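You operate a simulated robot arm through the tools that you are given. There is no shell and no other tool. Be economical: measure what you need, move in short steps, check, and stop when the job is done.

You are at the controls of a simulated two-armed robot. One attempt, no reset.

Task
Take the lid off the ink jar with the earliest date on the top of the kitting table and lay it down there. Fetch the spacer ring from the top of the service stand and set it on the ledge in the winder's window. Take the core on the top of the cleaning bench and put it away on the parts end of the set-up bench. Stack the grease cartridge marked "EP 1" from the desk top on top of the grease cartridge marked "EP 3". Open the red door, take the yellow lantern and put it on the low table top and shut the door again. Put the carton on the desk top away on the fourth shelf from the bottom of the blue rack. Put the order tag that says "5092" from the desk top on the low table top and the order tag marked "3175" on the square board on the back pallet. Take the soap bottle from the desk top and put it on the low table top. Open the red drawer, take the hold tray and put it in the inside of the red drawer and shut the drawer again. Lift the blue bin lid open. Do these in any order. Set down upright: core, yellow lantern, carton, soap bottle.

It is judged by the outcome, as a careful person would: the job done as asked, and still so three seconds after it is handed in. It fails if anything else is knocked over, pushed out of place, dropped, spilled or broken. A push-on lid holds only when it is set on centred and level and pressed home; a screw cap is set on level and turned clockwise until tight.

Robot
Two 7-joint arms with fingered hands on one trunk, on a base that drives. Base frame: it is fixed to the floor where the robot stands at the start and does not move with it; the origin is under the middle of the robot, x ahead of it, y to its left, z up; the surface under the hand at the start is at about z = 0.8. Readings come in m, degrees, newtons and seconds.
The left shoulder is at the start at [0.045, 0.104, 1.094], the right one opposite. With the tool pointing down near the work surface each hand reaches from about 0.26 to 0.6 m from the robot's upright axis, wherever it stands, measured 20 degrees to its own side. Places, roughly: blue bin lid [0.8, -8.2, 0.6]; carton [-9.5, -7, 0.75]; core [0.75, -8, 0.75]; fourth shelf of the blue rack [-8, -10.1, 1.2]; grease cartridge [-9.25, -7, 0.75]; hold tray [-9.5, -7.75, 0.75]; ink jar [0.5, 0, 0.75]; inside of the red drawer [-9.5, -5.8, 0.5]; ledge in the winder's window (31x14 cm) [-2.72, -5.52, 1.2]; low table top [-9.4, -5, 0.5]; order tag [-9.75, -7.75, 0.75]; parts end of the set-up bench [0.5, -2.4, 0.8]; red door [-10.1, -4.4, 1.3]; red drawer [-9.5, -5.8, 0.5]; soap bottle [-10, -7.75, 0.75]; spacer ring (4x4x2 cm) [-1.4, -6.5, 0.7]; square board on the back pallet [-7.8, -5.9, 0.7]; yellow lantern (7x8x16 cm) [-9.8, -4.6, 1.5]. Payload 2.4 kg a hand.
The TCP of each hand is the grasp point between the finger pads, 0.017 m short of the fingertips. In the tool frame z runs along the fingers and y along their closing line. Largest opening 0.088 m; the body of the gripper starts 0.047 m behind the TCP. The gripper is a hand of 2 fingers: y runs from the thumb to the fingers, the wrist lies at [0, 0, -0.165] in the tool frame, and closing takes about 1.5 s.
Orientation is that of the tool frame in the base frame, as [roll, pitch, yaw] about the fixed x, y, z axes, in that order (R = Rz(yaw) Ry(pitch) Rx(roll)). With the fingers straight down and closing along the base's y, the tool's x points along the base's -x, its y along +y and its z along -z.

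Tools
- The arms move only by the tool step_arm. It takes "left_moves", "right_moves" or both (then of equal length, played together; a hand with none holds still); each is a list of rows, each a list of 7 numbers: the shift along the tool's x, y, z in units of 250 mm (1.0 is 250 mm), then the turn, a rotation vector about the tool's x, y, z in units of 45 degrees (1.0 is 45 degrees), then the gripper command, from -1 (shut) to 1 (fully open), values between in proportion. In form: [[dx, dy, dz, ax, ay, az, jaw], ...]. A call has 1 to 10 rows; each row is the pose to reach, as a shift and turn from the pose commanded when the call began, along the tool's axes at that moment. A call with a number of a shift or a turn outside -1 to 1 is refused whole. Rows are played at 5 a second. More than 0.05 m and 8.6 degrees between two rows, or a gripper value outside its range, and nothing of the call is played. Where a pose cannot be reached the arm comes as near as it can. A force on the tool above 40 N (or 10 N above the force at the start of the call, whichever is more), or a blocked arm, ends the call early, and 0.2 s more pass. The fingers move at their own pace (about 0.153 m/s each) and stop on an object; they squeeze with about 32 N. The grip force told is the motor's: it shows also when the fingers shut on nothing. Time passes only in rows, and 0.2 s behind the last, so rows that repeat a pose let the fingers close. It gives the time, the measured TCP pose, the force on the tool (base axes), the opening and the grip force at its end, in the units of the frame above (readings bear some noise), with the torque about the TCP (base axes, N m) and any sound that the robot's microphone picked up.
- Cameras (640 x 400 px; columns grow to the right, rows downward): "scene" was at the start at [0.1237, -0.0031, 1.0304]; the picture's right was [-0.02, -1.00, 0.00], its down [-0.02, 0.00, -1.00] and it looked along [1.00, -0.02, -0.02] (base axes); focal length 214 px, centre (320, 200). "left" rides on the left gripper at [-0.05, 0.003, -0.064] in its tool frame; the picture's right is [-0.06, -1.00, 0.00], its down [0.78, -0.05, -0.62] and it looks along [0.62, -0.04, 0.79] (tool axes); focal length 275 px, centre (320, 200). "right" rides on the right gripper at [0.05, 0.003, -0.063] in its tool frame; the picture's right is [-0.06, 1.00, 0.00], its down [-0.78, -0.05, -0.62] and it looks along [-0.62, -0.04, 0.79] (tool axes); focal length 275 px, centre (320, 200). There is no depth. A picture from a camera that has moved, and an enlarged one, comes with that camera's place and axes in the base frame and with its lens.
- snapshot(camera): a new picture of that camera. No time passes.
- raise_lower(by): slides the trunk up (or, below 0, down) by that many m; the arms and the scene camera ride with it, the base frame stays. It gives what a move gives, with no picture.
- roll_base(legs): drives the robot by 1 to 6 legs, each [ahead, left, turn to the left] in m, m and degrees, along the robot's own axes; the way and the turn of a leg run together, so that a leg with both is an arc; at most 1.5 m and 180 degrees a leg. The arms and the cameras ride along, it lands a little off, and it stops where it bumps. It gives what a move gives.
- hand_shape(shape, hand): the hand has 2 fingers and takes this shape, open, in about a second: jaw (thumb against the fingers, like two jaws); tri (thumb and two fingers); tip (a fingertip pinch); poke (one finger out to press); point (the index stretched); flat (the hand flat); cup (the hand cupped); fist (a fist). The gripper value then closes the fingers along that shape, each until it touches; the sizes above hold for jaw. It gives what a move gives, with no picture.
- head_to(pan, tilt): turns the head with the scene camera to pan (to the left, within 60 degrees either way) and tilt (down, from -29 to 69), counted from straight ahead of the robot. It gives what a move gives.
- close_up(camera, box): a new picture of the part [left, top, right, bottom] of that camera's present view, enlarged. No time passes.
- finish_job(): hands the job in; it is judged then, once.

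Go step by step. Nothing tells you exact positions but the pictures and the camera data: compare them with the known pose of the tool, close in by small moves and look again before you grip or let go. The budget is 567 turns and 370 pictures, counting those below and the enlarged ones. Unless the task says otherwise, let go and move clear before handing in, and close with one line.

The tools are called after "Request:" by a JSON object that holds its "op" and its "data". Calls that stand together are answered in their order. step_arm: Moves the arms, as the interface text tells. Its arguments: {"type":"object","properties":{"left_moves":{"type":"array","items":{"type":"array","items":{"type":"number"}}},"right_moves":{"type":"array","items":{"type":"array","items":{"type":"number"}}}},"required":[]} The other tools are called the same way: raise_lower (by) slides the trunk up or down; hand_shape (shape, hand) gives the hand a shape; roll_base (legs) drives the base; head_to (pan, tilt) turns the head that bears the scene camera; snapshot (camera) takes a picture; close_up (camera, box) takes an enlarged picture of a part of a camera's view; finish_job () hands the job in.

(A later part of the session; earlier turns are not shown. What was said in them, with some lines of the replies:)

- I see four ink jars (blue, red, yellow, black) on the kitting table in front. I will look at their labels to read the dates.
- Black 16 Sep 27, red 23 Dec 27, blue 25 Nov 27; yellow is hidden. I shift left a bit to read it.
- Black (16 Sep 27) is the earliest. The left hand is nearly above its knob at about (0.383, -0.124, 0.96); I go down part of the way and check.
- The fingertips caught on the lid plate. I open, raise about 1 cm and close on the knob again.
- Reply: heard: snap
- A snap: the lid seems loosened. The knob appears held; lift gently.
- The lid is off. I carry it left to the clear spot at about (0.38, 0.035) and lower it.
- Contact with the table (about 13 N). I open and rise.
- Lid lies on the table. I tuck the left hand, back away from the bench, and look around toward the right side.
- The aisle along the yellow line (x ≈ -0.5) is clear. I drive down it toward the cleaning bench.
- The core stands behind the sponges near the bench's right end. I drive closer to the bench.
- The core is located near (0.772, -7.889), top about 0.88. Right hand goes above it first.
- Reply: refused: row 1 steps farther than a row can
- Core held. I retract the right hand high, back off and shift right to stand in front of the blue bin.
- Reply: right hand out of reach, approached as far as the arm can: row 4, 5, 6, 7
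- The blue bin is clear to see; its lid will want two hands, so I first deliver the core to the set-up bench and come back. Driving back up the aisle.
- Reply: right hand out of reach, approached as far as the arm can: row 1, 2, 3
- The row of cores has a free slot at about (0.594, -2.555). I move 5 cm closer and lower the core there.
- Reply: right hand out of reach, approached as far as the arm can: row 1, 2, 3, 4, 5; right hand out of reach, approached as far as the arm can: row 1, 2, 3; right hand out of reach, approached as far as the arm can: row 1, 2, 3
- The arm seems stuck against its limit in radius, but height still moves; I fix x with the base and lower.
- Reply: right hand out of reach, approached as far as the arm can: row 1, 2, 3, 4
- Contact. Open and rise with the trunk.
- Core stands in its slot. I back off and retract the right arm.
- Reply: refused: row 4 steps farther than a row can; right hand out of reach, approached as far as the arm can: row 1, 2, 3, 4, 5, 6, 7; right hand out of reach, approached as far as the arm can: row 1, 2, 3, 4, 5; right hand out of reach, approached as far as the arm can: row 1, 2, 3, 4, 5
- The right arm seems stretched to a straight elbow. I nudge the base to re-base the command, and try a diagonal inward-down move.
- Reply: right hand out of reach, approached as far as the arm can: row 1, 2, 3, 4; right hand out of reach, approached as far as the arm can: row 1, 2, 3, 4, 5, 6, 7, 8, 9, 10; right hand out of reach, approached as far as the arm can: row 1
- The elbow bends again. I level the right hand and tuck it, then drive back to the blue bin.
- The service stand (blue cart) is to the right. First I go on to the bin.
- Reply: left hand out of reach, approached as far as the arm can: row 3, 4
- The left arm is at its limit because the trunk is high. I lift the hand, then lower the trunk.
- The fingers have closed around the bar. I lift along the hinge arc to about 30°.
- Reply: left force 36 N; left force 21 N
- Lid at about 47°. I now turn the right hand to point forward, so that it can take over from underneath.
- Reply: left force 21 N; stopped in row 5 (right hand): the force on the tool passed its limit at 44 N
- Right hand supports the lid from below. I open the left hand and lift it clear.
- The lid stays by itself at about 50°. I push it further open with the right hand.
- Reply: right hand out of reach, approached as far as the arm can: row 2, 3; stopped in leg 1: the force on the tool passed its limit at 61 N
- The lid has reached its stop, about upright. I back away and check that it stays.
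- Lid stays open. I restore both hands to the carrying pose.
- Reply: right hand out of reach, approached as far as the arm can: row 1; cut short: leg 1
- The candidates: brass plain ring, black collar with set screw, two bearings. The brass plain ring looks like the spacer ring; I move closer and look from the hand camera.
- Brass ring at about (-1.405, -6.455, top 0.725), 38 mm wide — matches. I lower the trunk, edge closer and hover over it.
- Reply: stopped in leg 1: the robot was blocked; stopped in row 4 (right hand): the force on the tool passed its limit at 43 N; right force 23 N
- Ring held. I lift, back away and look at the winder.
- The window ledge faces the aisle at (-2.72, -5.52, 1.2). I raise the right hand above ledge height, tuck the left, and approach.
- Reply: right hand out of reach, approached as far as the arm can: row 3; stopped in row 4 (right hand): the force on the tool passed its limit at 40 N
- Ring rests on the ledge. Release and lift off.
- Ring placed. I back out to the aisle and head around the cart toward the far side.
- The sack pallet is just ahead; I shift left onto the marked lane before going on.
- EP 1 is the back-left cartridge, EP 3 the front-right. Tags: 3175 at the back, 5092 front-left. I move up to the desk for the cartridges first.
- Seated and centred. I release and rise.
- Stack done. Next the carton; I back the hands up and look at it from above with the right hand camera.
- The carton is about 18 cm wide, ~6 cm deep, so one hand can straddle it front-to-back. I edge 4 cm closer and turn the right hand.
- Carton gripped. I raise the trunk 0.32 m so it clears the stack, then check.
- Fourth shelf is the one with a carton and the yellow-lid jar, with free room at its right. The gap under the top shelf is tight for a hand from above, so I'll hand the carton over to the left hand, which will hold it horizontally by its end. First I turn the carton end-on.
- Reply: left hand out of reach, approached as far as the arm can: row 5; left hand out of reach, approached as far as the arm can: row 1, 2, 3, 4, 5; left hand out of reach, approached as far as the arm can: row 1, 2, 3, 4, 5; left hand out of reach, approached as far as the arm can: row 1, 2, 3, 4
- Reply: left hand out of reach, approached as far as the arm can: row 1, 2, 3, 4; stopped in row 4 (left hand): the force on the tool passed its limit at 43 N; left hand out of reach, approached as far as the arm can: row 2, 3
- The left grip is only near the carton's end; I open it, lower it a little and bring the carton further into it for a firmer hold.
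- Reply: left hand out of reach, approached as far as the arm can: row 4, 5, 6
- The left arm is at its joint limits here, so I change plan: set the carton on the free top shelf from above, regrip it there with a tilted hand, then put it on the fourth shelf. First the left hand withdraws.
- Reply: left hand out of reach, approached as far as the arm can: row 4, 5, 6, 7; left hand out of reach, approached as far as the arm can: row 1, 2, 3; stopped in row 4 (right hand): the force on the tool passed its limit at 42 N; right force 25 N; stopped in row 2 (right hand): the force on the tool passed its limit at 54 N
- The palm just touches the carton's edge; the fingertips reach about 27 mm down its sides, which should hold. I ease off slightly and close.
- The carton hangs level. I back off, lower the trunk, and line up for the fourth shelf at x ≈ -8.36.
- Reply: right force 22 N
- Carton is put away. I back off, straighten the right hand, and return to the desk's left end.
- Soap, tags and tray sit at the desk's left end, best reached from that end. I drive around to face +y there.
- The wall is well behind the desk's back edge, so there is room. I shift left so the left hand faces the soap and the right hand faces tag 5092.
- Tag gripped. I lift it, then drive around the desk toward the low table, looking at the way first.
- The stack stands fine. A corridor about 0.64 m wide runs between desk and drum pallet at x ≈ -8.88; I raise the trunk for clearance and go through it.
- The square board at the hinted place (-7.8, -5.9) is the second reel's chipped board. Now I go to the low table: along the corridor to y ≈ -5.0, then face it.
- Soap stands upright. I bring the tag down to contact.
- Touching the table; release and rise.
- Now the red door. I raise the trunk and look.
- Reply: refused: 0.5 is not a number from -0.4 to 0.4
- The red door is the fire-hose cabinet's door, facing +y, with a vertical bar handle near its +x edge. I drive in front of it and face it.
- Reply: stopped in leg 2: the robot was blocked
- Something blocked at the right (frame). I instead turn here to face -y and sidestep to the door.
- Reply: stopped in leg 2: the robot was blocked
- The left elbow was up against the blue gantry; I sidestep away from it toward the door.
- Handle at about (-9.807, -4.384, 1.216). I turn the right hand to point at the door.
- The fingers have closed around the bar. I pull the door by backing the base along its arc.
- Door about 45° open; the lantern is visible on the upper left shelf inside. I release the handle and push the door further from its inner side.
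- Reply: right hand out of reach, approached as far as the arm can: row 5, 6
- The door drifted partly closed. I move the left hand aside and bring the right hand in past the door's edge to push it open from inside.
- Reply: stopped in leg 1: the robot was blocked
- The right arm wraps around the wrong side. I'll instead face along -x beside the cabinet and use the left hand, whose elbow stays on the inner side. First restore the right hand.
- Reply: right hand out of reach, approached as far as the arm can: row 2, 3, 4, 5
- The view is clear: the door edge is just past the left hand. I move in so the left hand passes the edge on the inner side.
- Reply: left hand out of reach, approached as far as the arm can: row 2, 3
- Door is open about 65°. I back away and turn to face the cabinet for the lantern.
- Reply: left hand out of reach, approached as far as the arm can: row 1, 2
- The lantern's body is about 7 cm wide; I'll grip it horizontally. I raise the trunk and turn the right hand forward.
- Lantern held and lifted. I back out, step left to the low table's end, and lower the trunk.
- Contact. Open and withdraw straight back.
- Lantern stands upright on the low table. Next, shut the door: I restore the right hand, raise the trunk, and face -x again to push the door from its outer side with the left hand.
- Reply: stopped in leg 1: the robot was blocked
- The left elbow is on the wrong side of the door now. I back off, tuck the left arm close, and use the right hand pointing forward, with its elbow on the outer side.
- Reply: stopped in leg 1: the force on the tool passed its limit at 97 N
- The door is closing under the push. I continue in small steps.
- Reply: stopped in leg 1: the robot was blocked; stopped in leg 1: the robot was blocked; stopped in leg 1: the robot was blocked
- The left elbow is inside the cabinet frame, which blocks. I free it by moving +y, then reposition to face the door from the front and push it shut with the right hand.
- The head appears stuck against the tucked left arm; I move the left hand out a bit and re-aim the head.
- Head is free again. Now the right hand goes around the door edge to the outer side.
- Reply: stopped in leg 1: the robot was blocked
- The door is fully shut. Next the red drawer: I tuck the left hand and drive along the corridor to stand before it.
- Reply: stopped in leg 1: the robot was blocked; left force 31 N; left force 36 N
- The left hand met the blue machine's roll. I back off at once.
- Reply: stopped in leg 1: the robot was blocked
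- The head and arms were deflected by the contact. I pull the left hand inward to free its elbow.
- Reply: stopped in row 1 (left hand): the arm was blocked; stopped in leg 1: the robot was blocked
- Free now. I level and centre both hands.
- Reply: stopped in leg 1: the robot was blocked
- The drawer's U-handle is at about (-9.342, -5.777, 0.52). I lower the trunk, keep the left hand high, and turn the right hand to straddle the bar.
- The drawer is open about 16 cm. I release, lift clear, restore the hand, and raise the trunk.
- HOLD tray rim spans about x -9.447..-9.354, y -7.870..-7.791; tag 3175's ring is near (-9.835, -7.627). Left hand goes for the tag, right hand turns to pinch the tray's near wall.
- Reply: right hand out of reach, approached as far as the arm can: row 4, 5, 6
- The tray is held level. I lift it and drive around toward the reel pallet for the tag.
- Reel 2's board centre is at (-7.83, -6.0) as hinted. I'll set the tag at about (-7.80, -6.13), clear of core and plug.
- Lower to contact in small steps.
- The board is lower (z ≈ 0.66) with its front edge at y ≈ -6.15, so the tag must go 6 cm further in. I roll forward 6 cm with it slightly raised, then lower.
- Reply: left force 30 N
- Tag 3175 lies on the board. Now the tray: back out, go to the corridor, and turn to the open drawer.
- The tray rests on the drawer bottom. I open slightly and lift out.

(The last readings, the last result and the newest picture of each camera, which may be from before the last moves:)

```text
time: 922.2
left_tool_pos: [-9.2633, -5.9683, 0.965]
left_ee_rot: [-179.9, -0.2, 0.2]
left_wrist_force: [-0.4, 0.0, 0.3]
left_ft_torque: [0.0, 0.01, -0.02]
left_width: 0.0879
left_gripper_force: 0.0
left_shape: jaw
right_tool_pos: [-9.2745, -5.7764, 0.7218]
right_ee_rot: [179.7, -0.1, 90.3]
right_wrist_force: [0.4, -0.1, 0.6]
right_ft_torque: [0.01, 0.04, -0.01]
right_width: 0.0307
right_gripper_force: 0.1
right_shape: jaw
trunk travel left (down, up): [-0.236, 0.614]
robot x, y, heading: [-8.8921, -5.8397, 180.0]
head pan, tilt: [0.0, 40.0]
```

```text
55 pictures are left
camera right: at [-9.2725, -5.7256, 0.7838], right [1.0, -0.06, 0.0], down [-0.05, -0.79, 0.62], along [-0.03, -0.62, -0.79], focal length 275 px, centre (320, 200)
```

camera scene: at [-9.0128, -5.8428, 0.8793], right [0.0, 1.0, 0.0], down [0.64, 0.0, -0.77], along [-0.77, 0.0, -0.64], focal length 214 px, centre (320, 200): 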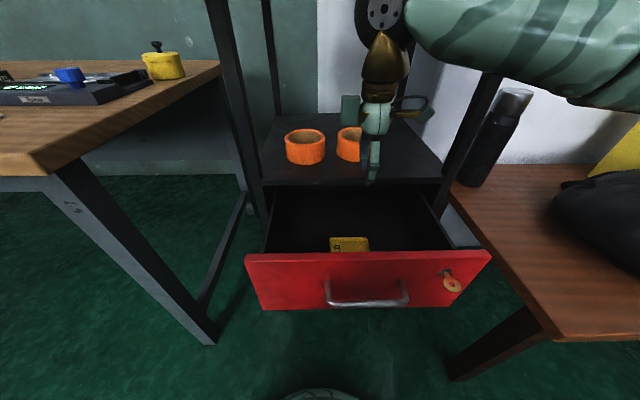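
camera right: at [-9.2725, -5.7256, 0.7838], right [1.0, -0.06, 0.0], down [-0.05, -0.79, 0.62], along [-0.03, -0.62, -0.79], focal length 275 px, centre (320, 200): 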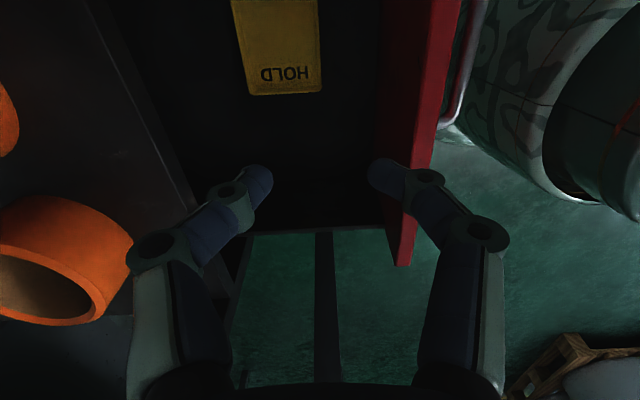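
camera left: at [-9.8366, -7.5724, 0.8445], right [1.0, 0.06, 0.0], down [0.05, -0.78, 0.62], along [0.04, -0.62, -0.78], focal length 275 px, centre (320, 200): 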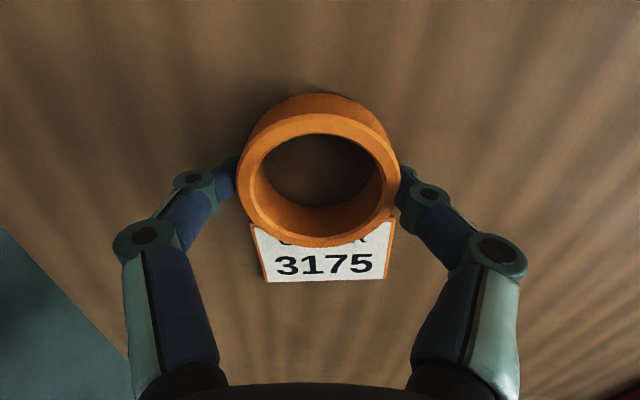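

The tray is in. Now I bring the closed right hand in front of the drawer face and push it shut.

Request:
{"op": "roll_base", "data": {"legs": [[-0.03, 0, 0]]}}

Request:
{"op": "step_arm", "data": {"right_moves": [[0, 0.1, -0.06, 0, 0, 0, -1], [0, 0.25, -0.06, 0, 0, 0, -1], [0, 0.4, -0.06, 0, 0, 0, -1], [0, 0.52, -0.06, 0, 0, 0, -1], [0, 0.52, 0.1, 0, 0, 0, -1], [0, 0.52, 0.25, 0, 0, 0, -1], [0, 0.52, 0.4, 0, 0, 0, -1], [0, 0.52, 0.55, 0, 0, 0, -1], [0, 0.52, 0.64, 0, 0, 0, -1]]}}

Request:
{"op": "snapshot", "data": {"camera": "scene"}}

Request:
{"op": "snapshot", "data": {"camera": "right"}}

```text
time: 923.1
left_tool_pos: [-9.2345, -5.968, 0.964]
left_ee_rot: [-179.9, -0.2, 0.2]
left_wrist_force: [0.4, -0.2, -0.3]
left_ft_torque: [-0.01, 0.01, 0.01]
left_width: 0.0878
left_gripper_force: 0.1
left_shape: jaw
right_tool_pos: [-9.2445, -5.7754, 0.7206]
right_ee_rot: [179.7, 0.0, 90.3]
right_wrist_force: [0.2, -0.6, 0.7]
right_ft_torque: [-0.02, 0.0, 0.0]
right_width: 0.0304
right_gripper_force: 0.0
right_shape: jaw
trunk travel left (down, up): [-0.236, 0.614]
robot x, y, heading: [-8.8605, -5.8397, 180.1]
head pan, tilt: [0.0, 40.0]
```

```text
time: 925.1
left_tool_pos: [-9.2333, -5.9691, 0.9651]
left_ee_rot: [180.0, -0.2, 0.2]
left_wrist_force: [-0.1, -0.5, 0.7]
left_ft_torque: [0.0, -0.01, 0.01]
left_width: 0.0878
left_gripper_force: 0.0
left_shape: jaw
right_tool_pos: [-9.1145, -5.7747, 0.5583]
right_ee_rot: [179.9, -0.1, 90.3]
right_wrist_force: [0.4, 0.0, 0.6]
right_ft_torque: [0.01, -0.03, 0.0]
right_width: 0.0
right_gripper_force: 31.9
right_shape: jaw
trunk travel left (down, up): [-0.236, 0.614]
robot x, y, heading: [-8.8656, -5.8417, 179.7]
head pan, tilt: [0.0, 40.0]
```

```text
54 pictures are left
camera scene: at [-8.9827, -5.8428, 0.8793], right [0.0, 1.0, 0.0], down [0.64, 0.0, -0.77], along [-0.77, 0.0, -0.64], focal length 214 px, centre (320, 200)
```

scene: 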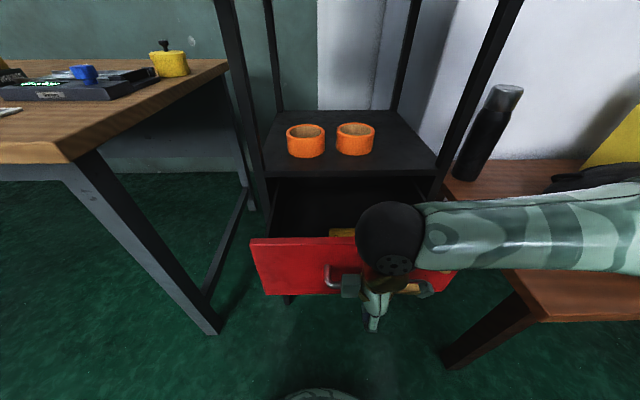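

```text
53 pictures are left
camera right: at [-9.1115, -5.7247, 0.6219], right [1.0, -0.06, 0.0], down [-0.05, -0.79, 0.62], along [-0.03, -0.62, -0.79], focal length 275 px, centre (320, 200)
```

right: 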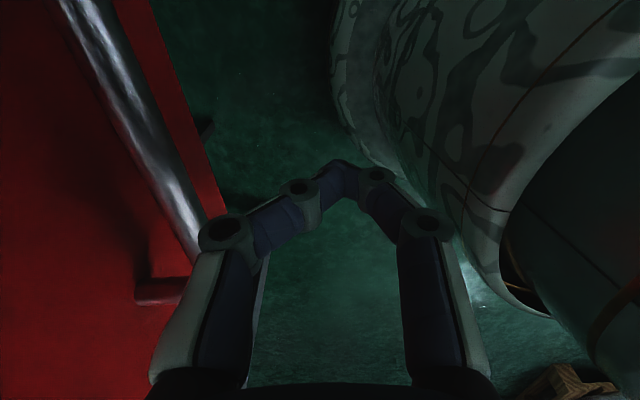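

Request:
{"op": "step_arm", "data": {"right_moves": [[0, -0.1, 0, 0, 0, 0, -1], [0, -0.2, 0, 0, 0, 0, -1], [0, -0.3, 0, 0, 0, 0, -1], [0, -0.4, 0, 0, 0, 0, -1], [0, -0.5, 0, 0, 0, 0, -1], [0, -0.6, 0, 0, 0, 0, -1], [0, -0.68, 0, 0, 0, 0, -1]]}}

Request:
{"op": "snapshot", "data": {"camera": "scene"}}

```text
time: 926.7
left_tool_pos: [-9.2329, -5.9679, 0.9655]
left_ee_rot: [-180.0, -0.2, 0.2]
left_wrist_force: [0.3, -0.6, 0.3]
left_ft_torque: [-0.01, 0.02, -0.02]
left_width: 0.088
left_gripper_force: 0.0
left_shape: jaw
right_tool_pos: [-9.2843, -5.7763, 0.5609]
right_ee_rot: [179.8, 0.0, 90.2]
right_wrist_force: [-0.4, -0.3, -0.4]
right_ft_torque: [0.05, 0.04, 0.02]
right_width: 0.0001
right_gripper_force: 32.0
right_shape: jaw
trunk travel left (down, up): [-0.236, 0.614]
robot x, y, heading: [-8.8644, -5.8421, 179.8]
head pan, tilt: [0.0, 40.0]
```

```text
52 pictures are left
camera scene: at [-8.9828, -5.8428, 0.8793], right [0.0, 1.0, 0.0], down [0.64, 0.0, -0.77], along [-0.77, 0.0, -0.64], focal length 214 px, centre (320, 200)
```

scene: 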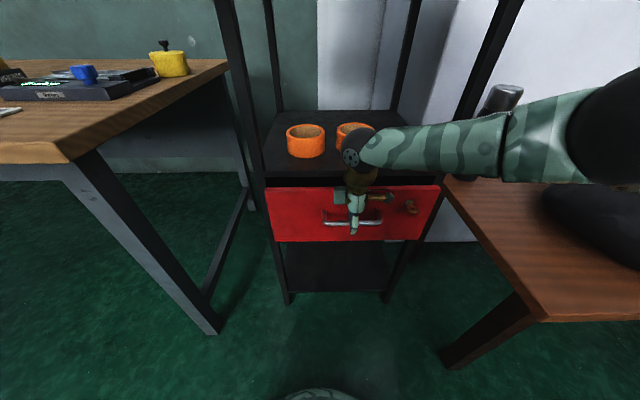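

Nearly shut. I push a bit further until it stops.

Request:
{"op": "step_arm", "data": {"right_moves": [[0, -0.04, 0, 0, 0, 0, -1], [0, -0.08, 0, 0, 0, 0, -1], [0, -0.12, 0, 0, 0, 0, -1], [0, -0.16, 0, 0, 0, 0, -1]]}}

Request:
{"op": "close_up", "data": {"camera": "scene", "box": [240, 130, 480, 290]}}

```text
time: 927.7
left_tool_pos: [-9.2326, -5.9674, 0.9646]
left_ee_rot: [-179.9, -0.1, 0.1]
left_wrist_force: [0.4, -0.3, 0.4]
left_ft_torque: [0.0, 0.02, 0.03]
left_width: 0.0878
left_gripper_force: 0.1
left_shape: jaw
right_tool_pos: [-9.3231, -5.7764, 0.5595]
right_ee_rot: [179.6, 0.0, 90.3]
right_wrist_force: [14.6, 0.2, 6.1]
right_ft_torque: [-0.04, -0.11, 0.02]
right_width: 0.0002
right_gripper_force: 31.9
right_shape: jaw
trunk travel left (down, up): [-0.236, 0.614]
robot x, y, heading: [-8.8661, -5.8441, 180.2]
head pan, tilt: [0.0, 40.0]
```

```text
2.50 times, centred on (360, 210) of scene
camera zoom: at [-8.9816, -5.8428, 0.8795], right [0.0, 1.0, 0.0], down [0.64, 0.0, -0.77], along [-0.77, 0.0, -0.64], focal length 536 px, centre (220, 175)
```

zoom: 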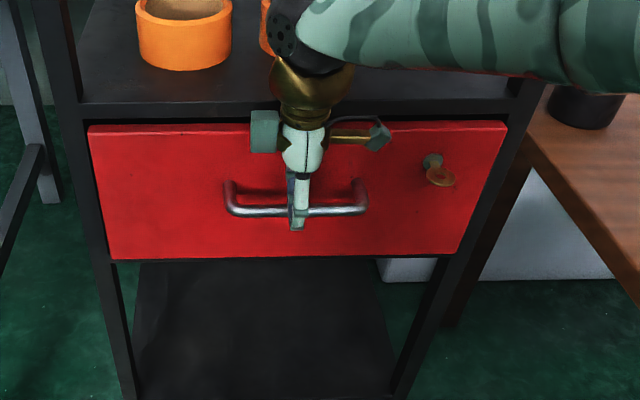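

Request:
{"op": "step_arm", "data": {"right_moves": [[0, -0.02, 0, 0, 0, 0, -1], [0, -0.03, 0, 0, 0, 0, -1], [0, 0.1, 0, 0, 0, 0, -1], [0, 0.25, 0, 0, 0, 0, -1], [0, 0.4, -0.1, 0, 0, 0, -1], [0, 0.4, -0.3, 0, 0, 0, -1], [0, 0.4, -0.5, 0, 0, 0, -1], [0, 0.4, -0.7, 0, 0, 0, -1]]}}

Request:
{"op": "close_up", "data": {"camera": "scene", "box": [220, 100, 480, 290]}}

```text
time: 929.5
left_tool_pos: [-9.2342, -5.9681, 0.965]
left_ee_rot: [-179.9, -0.2, 0.2]
left_wrist_force: [0.0, -0.2, -0.1]
left_ft_torque: [-0.03, 0.0, -0.02]
left_width: 0.0878
left_gripper_force: 0.0
left_shape: jaw
right_tool_pos: [-9.2224, -5.7742, 0.7368]
right_ee_rot: [179.6, -0.1, 90.3]
right_wrist_force: [0.4, -0.9, -0.5]
right_ft_torque: [-0.01, -0.01, 0.0]
right_width: 0.0006
right_gripper_force: 32.3
right_shape: jaw
trunk travel left (down, up): [-0.236, 0.614]
robot x, y, heading: [-8.8645, -5.841, 179.8]
head pan, tilt: [0.0, 40.0]
```

```text
2.11 times, centred on (350, 195) of scene
camera zoom: at [-8.9827, -5.8428, 0.8793], right [0.0, 1.0, 0.0], down [0.64, 0.0, -0.77], along [-0.77, 0.0, -0.64], focal length 452 px, centre (257, 210)
```

zoom: 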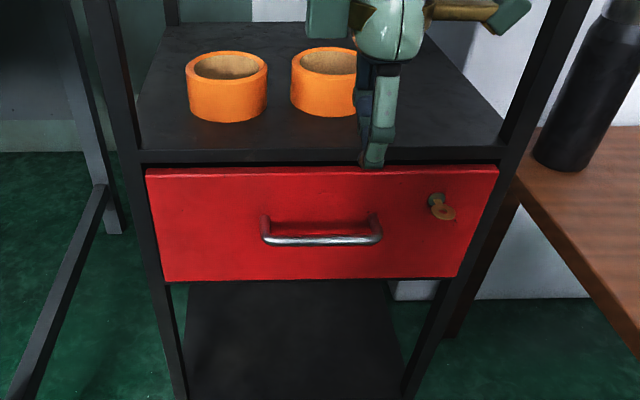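

The drawer is shut with the tray inside, both hands are empty and clear, and I have seen each of the other jobs standing as asked. I hand in the job.

Request:
{"op": "finish_job", "data": {}}

```text
The job is handed in.
```

All the tasks are done and the job is handed in. One incident to note: on the way back from the cabinet, the left hand struck the blue machine's roll at about 33 N. I saw nothing out of place afterwards.
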